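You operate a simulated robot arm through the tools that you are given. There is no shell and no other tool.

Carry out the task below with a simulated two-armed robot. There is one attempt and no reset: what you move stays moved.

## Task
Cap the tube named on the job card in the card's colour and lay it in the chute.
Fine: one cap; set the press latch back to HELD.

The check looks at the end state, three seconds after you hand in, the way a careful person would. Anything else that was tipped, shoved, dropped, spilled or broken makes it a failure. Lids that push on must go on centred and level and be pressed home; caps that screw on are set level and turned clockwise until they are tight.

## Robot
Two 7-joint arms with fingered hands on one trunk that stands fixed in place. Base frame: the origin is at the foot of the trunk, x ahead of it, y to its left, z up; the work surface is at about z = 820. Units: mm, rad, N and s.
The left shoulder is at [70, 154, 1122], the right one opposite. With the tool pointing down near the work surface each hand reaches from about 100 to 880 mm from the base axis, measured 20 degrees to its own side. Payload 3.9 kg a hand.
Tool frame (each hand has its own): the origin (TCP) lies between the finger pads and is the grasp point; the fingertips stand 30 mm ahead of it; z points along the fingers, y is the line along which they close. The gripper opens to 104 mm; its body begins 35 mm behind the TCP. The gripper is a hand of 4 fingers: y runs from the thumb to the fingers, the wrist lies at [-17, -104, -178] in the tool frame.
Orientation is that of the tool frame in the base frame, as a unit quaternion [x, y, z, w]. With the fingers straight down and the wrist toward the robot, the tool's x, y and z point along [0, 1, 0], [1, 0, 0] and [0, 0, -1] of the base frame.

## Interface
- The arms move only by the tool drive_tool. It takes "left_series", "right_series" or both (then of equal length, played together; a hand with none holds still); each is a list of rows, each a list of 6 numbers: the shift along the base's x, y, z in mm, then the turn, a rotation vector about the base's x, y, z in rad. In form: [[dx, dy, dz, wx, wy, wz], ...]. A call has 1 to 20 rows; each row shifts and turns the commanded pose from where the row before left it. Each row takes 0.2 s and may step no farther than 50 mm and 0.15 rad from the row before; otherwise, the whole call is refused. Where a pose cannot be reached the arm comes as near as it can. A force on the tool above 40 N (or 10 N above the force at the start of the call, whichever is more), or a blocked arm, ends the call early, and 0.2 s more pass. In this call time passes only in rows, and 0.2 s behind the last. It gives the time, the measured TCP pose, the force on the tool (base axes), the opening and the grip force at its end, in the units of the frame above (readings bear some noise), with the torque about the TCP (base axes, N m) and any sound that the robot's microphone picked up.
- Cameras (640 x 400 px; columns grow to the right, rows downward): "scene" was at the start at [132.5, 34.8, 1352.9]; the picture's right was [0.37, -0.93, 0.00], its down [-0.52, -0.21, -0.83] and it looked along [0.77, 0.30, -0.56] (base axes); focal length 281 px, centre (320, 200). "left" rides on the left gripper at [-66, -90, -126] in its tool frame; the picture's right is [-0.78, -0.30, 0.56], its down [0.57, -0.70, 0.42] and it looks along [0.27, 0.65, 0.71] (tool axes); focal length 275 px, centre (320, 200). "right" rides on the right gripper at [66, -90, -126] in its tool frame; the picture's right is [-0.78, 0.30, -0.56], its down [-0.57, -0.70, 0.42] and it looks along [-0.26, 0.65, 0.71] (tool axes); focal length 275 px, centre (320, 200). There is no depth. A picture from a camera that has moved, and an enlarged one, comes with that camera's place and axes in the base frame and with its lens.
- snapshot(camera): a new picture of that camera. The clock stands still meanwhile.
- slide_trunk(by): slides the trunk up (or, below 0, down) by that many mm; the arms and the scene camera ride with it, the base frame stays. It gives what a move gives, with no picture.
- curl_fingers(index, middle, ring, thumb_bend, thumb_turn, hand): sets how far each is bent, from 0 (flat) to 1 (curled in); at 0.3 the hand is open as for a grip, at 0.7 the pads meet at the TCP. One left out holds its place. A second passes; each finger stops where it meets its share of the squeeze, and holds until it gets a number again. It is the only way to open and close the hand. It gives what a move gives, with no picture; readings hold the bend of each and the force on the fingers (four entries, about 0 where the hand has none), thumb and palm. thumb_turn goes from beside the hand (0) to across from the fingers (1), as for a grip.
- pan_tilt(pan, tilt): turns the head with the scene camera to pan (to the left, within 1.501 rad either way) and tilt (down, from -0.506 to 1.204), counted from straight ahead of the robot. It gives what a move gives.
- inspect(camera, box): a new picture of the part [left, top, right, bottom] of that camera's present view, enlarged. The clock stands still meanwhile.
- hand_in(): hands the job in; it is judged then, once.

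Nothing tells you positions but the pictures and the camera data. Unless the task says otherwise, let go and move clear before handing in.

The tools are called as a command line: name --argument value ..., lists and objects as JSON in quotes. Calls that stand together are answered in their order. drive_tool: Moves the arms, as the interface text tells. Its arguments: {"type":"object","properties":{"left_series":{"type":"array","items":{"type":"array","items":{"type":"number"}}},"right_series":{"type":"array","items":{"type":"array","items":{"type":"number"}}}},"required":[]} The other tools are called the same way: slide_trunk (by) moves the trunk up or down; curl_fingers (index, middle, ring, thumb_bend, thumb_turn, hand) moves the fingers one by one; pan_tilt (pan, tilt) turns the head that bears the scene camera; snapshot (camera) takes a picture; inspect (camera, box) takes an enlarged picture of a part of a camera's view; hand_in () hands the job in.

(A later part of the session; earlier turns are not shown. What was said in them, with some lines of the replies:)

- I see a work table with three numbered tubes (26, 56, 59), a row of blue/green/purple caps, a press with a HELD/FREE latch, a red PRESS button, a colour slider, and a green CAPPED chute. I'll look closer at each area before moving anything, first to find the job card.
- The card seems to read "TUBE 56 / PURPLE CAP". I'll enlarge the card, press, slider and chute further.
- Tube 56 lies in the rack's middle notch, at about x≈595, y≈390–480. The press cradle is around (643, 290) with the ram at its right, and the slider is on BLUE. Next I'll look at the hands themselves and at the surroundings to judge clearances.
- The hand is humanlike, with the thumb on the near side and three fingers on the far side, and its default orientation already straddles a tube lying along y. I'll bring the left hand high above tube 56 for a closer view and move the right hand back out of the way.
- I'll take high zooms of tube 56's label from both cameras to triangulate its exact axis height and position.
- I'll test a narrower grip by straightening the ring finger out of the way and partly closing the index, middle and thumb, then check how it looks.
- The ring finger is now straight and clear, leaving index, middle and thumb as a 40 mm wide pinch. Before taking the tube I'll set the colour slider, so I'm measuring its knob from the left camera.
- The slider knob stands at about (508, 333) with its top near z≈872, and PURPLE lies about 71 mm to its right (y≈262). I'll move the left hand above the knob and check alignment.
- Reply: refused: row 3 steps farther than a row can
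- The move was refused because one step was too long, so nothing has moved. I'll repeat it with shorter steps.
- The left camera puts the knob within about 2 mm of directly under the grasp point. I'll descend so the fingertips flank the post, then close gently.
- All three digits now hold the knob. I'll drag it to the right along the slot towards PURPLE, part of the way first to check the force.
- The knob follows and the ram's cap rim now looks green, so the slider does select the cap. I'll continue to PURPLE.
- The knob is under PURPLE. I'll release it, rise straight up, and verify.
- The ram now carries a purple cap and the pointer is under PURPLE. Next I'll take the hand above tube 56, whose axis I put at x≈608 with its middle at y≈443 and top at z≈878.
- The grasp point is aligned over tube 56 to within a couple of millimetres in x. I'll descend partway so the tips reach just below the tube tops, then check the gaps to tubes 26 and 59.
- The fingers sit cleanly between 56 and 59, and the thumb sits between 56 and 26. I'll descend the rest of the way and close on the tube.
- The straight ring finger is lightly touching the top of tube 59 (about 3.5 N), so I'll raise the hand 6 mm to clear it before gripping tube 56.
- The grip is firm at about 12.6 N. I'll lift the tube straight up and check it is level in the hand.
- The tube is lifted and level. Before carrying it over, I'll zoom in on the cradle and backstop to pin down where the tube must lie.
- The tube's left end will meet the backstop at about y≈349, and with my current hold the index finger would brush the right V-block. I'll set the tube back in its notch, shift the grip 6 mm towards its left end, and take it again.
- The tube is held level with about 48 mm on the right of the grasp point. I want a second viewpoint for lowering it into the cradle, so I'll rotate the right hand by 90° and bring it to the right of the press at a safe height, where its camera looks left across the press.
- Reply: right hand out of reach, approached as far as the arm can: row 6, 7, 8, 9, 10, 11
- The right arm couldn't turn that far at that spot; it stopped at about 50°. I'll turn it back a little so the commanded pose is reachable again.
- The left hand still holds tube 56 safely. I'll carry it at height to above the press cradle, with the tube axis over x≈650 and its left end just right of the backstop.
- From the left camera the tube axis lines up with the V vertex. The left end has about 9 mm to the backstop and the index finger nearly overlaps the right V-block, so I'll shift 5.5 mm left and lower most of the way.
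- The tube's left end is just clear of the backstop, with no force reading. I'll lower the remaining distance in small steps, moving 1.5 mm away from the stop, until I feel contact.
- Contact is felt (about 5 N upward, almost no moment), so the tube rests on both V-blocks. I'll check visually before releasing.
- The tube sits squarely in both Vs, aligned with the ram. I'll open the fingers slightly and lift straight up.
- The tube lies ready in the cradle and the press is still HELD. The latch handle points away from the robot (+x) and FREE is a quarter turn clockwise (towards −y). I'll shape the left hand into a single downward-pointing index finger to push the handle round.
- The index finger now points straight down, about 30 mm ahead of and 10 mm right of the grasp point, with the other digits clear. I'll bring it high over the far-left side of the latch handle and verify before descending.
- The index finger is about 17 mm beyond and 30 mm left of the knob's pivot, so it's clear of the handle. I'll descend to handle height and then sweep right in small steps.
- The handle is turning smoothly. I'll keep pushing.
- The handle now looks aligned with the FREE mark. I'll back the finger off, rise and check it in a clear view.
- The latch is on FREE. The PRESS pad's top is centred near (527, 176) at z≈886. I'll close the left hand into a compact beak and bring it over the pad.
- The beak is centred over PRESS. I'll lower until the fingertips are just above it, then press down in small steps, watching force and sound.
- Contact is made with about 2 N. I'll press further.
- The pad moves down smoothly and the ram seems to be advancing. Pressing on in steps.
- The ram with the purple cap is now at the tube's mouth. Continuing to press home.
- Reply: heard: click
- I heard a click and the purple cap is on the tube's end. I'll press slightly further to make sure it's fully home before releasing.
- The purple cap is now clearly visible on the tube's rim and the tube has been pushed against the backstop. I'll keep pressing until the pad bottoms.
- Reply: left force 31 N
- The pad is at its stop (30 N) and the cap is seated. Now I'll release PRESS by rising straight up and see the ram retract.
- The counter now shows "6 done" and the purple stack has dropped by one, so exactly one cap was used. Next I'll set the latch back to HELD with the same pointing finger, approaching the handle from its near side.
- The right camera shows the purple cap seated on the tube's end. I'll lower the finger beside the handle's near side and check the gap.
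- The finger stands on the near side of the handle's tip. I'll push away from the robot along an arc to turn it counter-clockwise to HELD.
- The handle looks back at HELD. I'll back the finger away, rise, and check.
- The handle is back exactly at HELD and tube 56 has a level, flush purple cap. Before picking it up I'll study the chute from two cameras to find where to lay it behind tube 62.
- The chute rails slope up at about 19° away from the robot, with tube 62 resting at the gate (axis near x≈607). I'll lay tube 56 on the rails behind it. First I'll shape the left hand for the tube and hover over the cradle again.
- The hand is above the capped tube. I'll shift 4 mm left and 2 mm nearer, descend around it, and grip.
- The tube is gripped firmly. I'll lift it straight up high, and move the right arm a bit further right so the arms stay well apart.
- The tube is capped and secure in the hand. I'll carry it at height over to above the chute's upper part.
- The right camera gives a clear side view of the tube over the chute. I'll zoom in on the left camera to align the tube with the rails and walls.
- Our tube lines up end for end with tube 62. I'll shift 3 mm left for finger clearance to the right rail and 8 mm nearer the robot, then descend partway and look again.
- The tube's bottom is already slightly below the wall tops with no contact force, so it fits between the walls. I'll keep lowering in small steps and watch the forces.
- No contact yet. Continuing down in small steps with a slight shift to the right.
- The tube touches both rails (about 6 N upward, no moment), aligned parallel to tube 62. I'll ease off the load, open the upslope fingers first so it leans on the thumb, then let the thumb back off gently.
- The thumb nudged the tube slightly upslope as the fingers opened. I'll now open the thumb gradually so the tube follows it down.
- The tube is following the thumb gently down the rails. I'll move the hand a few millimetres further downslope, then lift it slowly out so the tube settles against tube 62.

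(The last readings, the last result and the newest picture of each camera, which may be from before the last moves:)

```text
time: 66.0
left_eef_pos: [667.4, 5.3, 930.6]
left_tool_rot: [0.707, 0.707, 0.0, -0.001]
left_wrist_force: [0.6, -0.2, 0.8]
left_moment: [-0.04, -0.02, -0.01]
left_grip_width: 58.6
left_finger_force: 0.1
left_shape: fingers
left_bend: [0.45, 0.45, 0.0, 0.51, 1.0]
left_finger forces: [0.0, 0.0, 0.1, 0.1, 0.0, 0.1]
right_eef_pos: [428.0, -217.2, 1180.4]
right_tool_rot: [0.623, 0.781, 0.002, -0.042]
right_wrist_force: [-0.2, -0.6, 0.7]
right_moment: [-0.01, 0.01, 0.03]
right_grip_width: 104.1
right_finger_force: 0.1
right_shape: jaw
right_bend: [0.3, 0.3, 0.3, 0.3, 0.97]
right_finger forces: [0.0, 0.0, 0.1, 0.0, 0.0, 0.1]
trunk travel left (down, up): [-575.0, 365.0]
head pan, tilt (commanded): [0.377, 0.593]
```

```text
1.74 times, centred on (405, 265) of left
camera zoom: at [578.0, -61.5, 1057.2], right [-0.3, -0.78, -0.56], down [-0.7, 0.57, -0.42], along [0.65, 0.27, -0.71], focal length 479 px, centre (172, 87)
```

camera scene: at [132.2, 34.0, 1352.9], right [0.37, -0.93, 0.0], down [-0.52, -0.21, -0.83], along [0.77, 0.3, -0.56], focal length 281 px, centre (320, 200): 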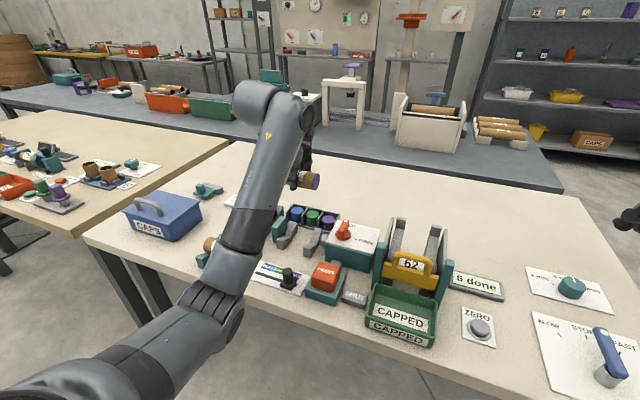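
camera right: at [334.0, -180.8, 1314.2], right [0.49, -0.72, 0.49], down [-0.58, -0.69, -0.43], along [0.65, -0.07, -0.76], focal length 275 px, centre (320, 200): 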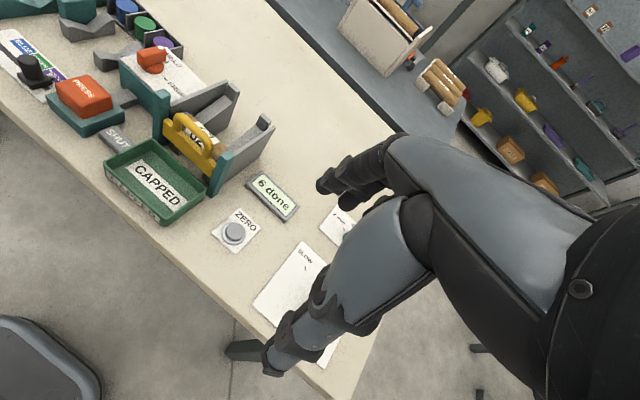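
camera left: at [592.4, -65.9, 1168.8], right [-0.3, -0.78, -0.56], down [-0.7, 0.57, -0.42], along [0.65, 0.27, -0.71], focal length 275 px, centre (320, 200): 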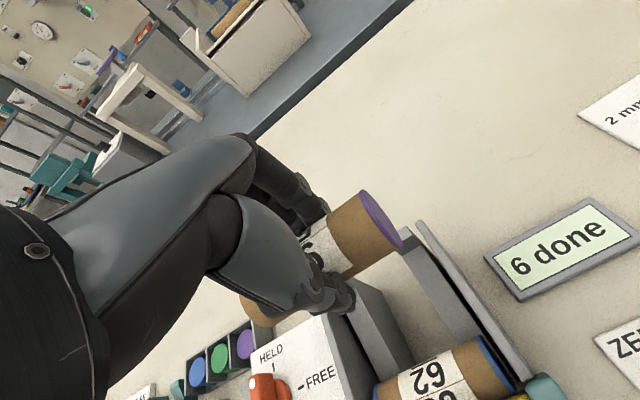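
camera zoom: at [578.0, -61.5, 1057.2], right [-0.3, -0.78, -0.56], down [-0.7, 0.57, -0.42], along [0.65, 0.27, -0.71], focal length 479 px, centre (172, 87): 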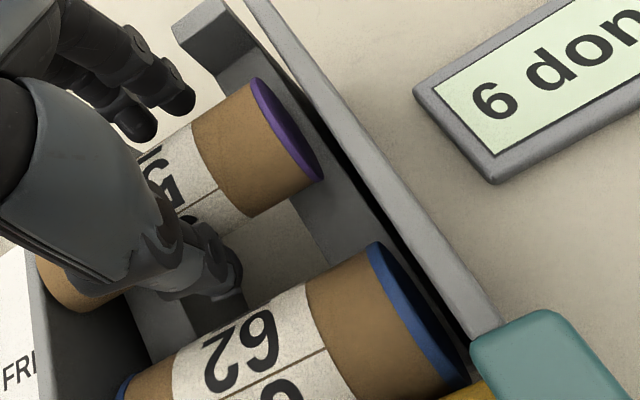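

drive_tool --left_series '[[0, 0, 5, 0, 0, 0], [0, 0, 8, 0, 0, 0], [0, 0, 10, 0, 0, 0], [0, 0, 15, 0, 0, 0], [0, 0, 25, 0, 0, 0], [0, 0, 40, 0, 0, 0], [0, 0, 40, 0, 0, 0]]'

inspect --camera "left" --box '[270, 170, 560, 400]'

inspect --camera "right" --box '[140, 60, 300, 190]'

```text
time: 67.6
left_eef_pos: [667.8, 4.2, 1072.4]
left_tool_rot: [0.707, 0.707, 0.0, 0.0]
left_wrist_force: [0.2, -0.1, -0.5]
left_moment: [-0.02, -0.04, -0.03]
left_grip_width: 58.5
left_finger_force: 0.0
left_shape: fingers
left_bend: [0.45, 0.45, 0.0, 0.51, 1.0]
left_finger forces: [0.0, 0.0, 0.0, 0.0, 0.0, 0.0]
right_eef_pos: [427.0, -215.6, 1181.4]
right_tool_rot: [0.622, 0.782, 0.002, -0.042]
right_wrist_force: [0.3, 0.0, -0.5]
right_moment: [0.02, -0.03, -0.01]
right_grip_width: 104.1
right_finger_force: 0.1
right_shape: jaw
right_bend: [0.3, 0.3, 0.3, 0.3, 0.97]
right_finger forces: [0.0, 0.0, 0.1, 0.0, 0.0, 0.1]
trunk travel left (down, up): [-575.0, 365.0]
head pan, tilt (commanded): [0.377, 0.593]
```

```text
1.74 times, centred on (415, 285) of left
camera zoom: at [578.1, -61.1, 1198.7], right [-0.3, -0.78, -0.56], down [-0.7, 0.57, -0.42], along [0.65, 0.27, -0.71], focal length 479 px, centre (155, 52)
```

zoom: 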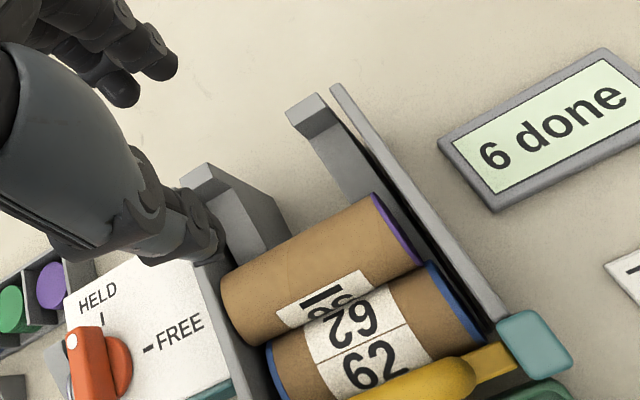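

```text
3.08 times, centred on (220, 125) of right
camera zoom: at [334.1, -180.4, 1314.2], right [0.49, -0.72, 0.49], down [-0.58, -0.69, -0.43], along [0.64, -0.07, -0.76], focal length 847 px, centre (628, 431)
```

zoom: 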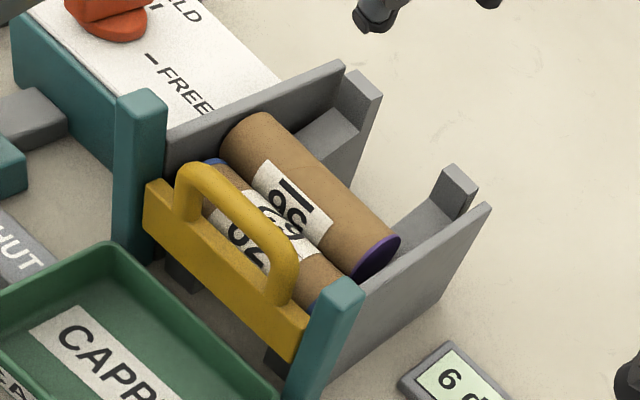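

Tube 56 rolled gently down and rests against tube 62 in the chute, purple cap on. I'll retract the left arm up and away to the left and check the whole scene.

drive_tool --left_series '[[0, 10, 40, 0, 0, 0], [-20, 40, 15, 0, 0, 0], [-20, 45, 0, 0, 0, 0], [-25, 42, 0, 0, 0, 0], [-25, 42, 0, 0, 0, 0], [-25, 42, 0, 0, 0, 0], [-25, 42, 0, 0, 0, 0], [-25, 42, 0, 0, 0, 0], [-25, 42, 0, 0, 0, 0], [-25, 42, 0, 0, 0, 0], [-25, 42, 0, 0, 0, 0], [-25, 42, 0, 0, 0, 0]]'

snapshot --camera "scene"

inspect --camera "scene" --box '[180, 180, 350, 300]'

inspect --camera "scene" --box '[310, 190, 510, 350]'

```text
time: 70.2
left_eef_pos: [409.5, 482.0, 1129.8]
left_tool_rot: [0.707, 0.707, -0.001, 0.0]
left_wrist_force: [-0.4, 0.9, 1.2]
left_moment: [-0.02, -0.01, -0.03]
left_grip_width: 58.4
left_finger_force: 0.0
left_shape: fingers
left_bend: [0.45, 0.45, 0.0, 0.51, 1.0]
left_finger forces: [0.1, 0.1, 0.0, 0.1, 0.0, 0.1]
left hand out of reach, approached as far as the arm can: row 6
right_eef_pos: [426.6, -215.0, 1182.2]
right_tool_rot: [0.623, 0.781, 0.001, -0.041]
right_wrist_force: [0.1, 1.0, 0.6]
right_moment: [0.04, 0.02, 0.0]
right_grip_width: 103.9
right_finger_force: 0.1
right_shape: jaw
right_bend: [0.3, 0.3, 0.3, 0.3, 0.97]
right_finger forces: [0.1, 0.0, 0.0, 0.0, 0.1, 0.1]
trunk travel left (down, up): [-575.0, 365.0]
head pan, tilt (commanded): [0.377, 0.593]
```

```text
taken
camera scene: at [131.6, 36.3, 1352.9], right [0.37, -0.93, 0.0], down [-0.52, -0.21, -0.83], along [0.77, 0.3, -0.56], focal length 281 px, centre (320, 200)
```

scene: 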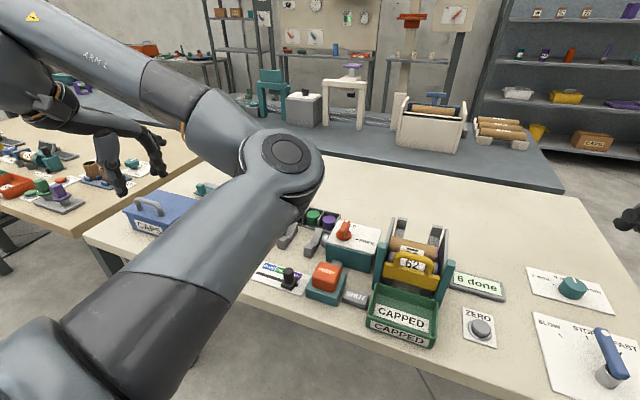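

```text
3.33 times, centred on (265, 240) of scene
camera zoom: at [131.6, 36.3, 1352.9], right [0.37, -0.93, 0.0], down [-0.52, -0.21, -0.83], along [0.77, 0.3, -0.56], focal length 935 px, centre (503, 67)
```

zoom: 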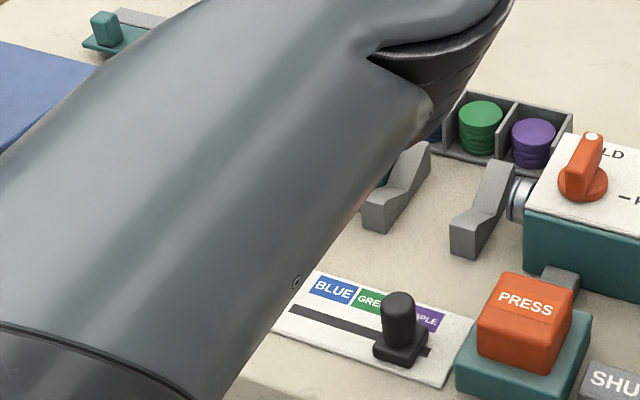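

```text
2.50 times, centred on (410, 270) of scene
camera zoom: at [131.6, 36.3, 1352.9], right [0.37, -0.93, 0.0], down [-0.52, -0.21, -0.83], along [0.77, 0.3, -0.56], focal length 702 px, centre (95, 25)
```

zoom: 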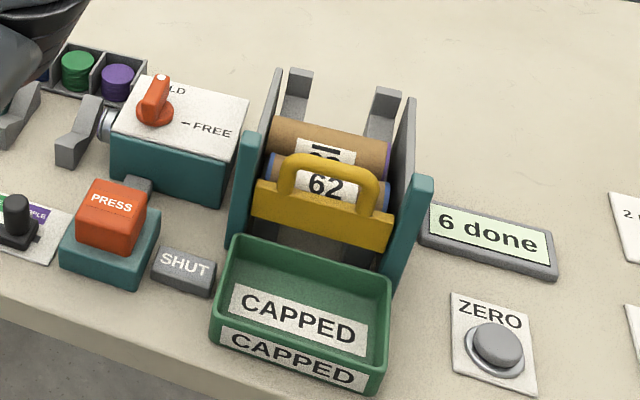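

The chute shows tube 56 behind tube 62, with the latch at HELD and "6 done". The left arm blocks part of the scene camera, so I'll check the rack and card with the other cameras.

snapshot --camera "left"

snapshot --camera "right"

inspect --camera "right" --box '[0, 0, 260, 160]'

inspect --camera "scene" --box '[372, 210, 452, 270]'

```text
taken
camera left: at [318.8, 415.5, 1256.5], right [-0.3, -0.78, -0.56], down [-0.7, 0.57, -0.43], along [0.65, 0.26, -0.71], focal length 275 px, centre (320, 200)
```

left: 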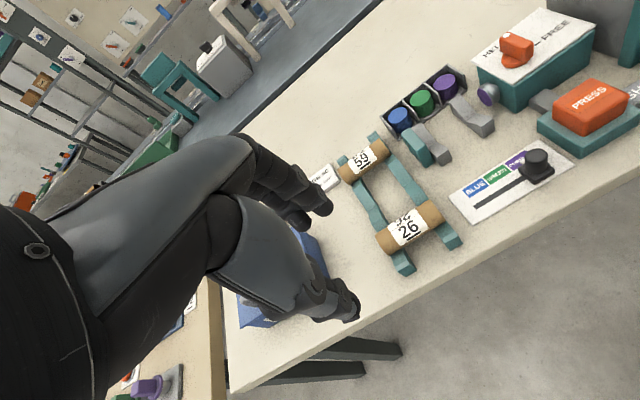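

```text
taken
camera right: at [333.6, -178.4, 1314.7], right [0.49, -0.72, 0.49], down [-0.58, -0.69, -0.43], along [0.65, -0.07, -0.76], focal length 275 px, centre (320, 200)
```

right: 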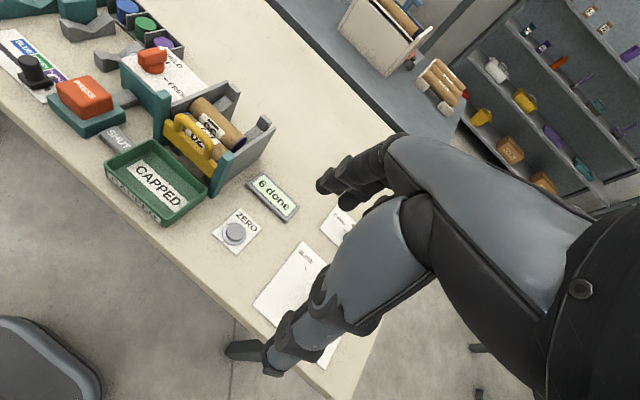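

```text
2.46 times, centred on (130, 80) of right
camera zoom: at [333.6, -178.4, 1314.7], right [0.49, -0.72, 0.49], down [-0.58, -0.69, -0.43], along [0.65, -0.07, -0.76], focal length 678 px, centre (788, 495)
```

zoom: 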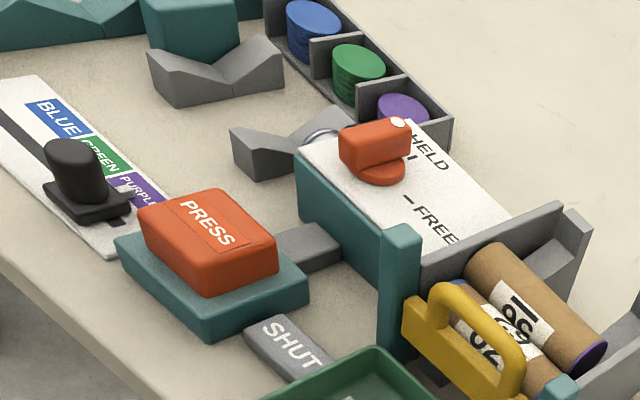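

```text
6.67 times, centred on (412, 240) of scene
camera zoom: at [131.6, 36.3, 1352.9], right [0.37, -0.93, 0.0], down [-0.52, -0.21, -0.83], along [0.77, 0.3, -0.56], focal length 1871 px, centre (-293, -67)
```

zoom: 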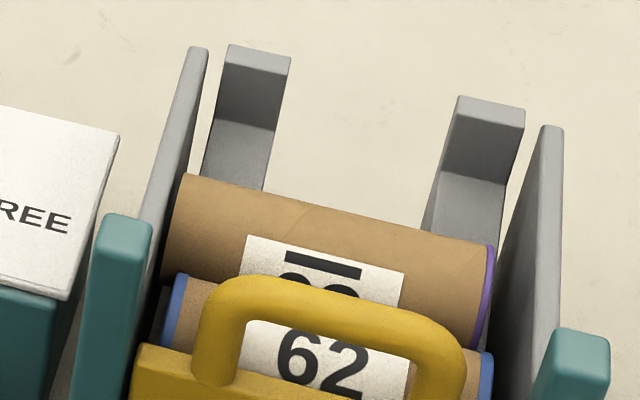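

inspect --camera "left" --box '[320, 110, 480, 280]'

inspect --camera "left" --box '[440, 0, 640, 230]'

```text
2.35 times, centred on (400, 195) of left
camera zoom: at [318.8, 415.5, 1256.5], right [-0.3, -0.78, -0.56], down [-0.7, 0.57, -0.43], along [0.65, 0.26, -0.71], focal length 648 px, centre (132, 212)
```

zoom: 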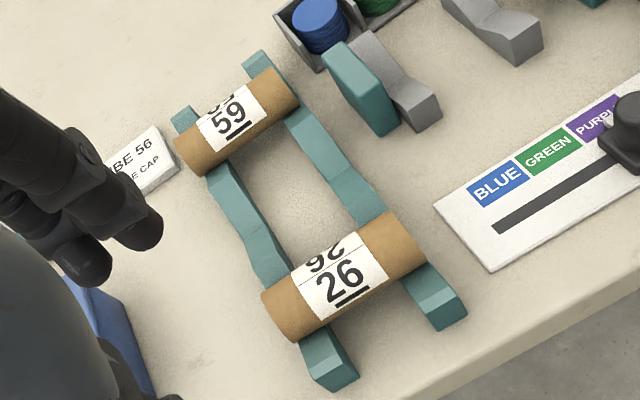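

```text
1.74 times, centred on (540, 115) of left
camera zoom: at [318.8, 415.5, 1256.5], right [-0.3, -0.78, -0.56], down [-0.7, 0.57, -0.43], along [0.65, 0.26, -0.71], focal length 479 px, centre (-63, 348)
```

zoom: 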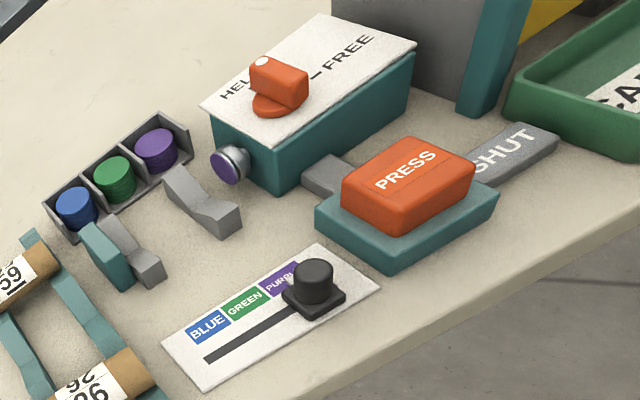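

Everything looks in order: the rack holds 26 and 59, and the press and slider are undisturbed. I'll move the left arm a little further aside so the scene camera can compare the rack with the start picture.

drive_tool --left_series '[[-10, 30, 10, 0, 0, 0], [-10, 30, 10, 0, 0, 0], [-10, 30, 10, 0, 0, 0]]'

snapshot --camera "scene"

```text
time: 71.0
left_eef_pos: [377.9, 569.8, 1158.4]
left_tool_rot: [0.706, 0.708, 0.0, 0.001]
left_wrist_force: [-0.3, 0.4, -0.8]
left_moment: [0.0, 0.01, 0.0]
left_grip_width: 59.0
left_finger_force: 0.1
left_shape: fingers
left_bend: [0.45, 0.45, 0.0, 0.51, 1.0]
left_finger forces: [0.1, 0.0, 0.0, 0.1, 0.0, 0.1]
right_eef_pos: [427.6, -215.7, 1181.8]
right_tool_rot: [0.623, 0.781, 0.002, -0.042]
right_wrist_force: [-0.5, 0.4, 0.5]
right_moment: [0.0, -0.03, 0.03]
right_grip_width: 104.2
right_finger_force: 0.1
right_shape: jaw
right_bend: [0.3, 0.3, 0.3, 0.3, 0.97]
right_finger forces: [0.0, 0.1, 0.0, 0.0, 0.1, 0.0]
trunk travel left (down, up): [-575.0, 365.0]
head pan, tilt (commanded): [0.377, 0.593]
```

```text
taken
camera scene: at [132.1, 35.6, 1352.9], right [0.37, -0.93, 0.0], down [-0.52, -0.21, -0.83], along [0.77, 0.3, -0.56], focal length 281 px, centre (320, 200)
```

scene: 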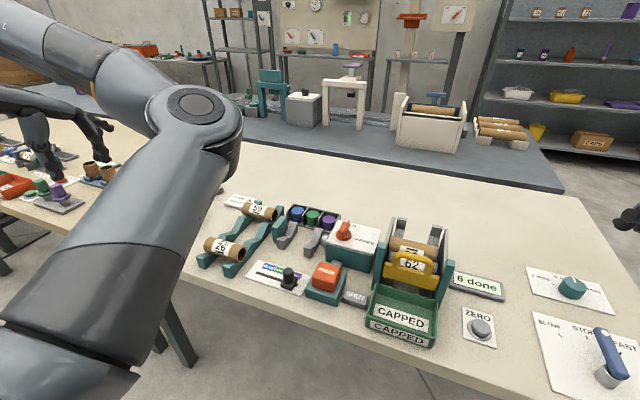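

inspect --camera "scene" --box '[220, 185, 284, 225]'

inspect --camera "scene" --box '[190, 190, 350, 310]'

inspect --camera "scene" --box '[300, 200, 520, 350]'

```text
10.00 times, centred on (252, 205) of scene
camera zoom: at [132.1, 35.6, 1352.9], right [0.37, -0.93, 0.0], down [-0.52, -0.21, -0.83], along [0.77, 0.3, -0.56], focal length 2806 px, centre (1000, 150)
```

zoom: 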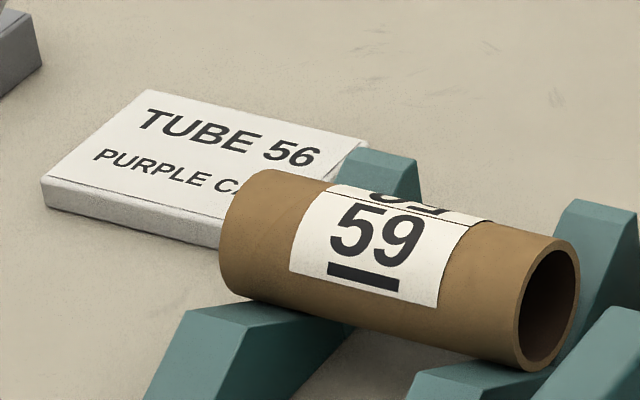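

```text
3.33 times, centred on (270, 250) of scene
camera zoom: at [132.1, 35.6, 1352.9], right [0.37, -0.93, 0.0], down [-0.52, -0.21, -0.83], along [0.77, 0.3, -0.56], focal length 935 px, centre (487, 33)
```

zoom: 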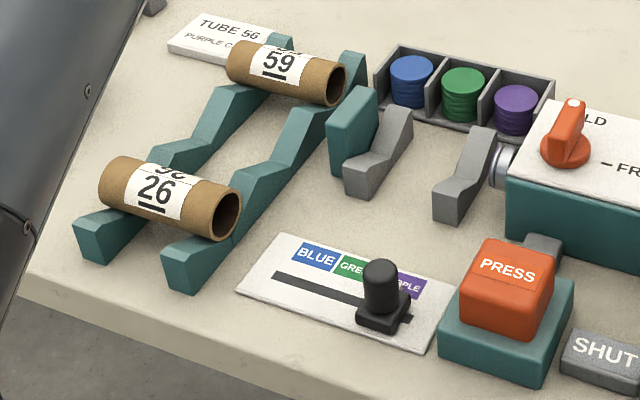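

```text
2.67 times, centred on (410, 275) of scene
camera zoom: at [132.1, 35.6, 1352.9], right [0.37, -0.93, 0.0], down [-0.52, -0.21, -0.83], along [0.77, 0.3, -0.56], focal length 748 px, centre (80, 0)
```

zoom: 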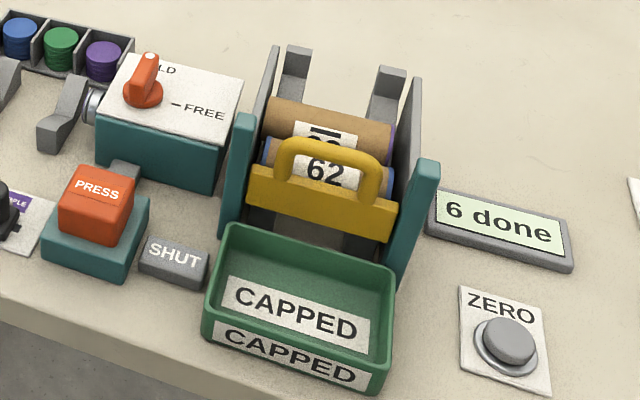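

The job is done, so I'm handing it in. Tube 56 carries one purple cap pressed home and lies in the chute behind tube 62. The latch is back at HELD. Both hands are clear. Tube 59 is about 1.5 mm to the left of where it started, because my ring finger brushed it while I was gripping tube 56; it is still seated in its rack notch. Nothing else looks disturbed.

hand_in

```text
The job is handed in.
```

I capped tube 56 with one purple cap and laid it in the chute behind tube 62, then turned the press latch back to HELD. The job is handed in, but the result of the check was not shown to me.

- **Cap:** I heard a click as the cap went on. I then pressed until the pad stopped at about 30 N. The cap looks level and flush, and the counter went from 5 to 6 done.
- **Colour slider:** it started on BLUE and I left it on PURPLE, since the task did not ask for it to be put back.
- **Tube 59:** it sits about 1.5 mm to the left of where it started, because my ring finger brushed it while I was gripping tube 56. It is still seated in its rack notch.

Both hands are clear, and I saw nothing else disturbed in the final pictures.
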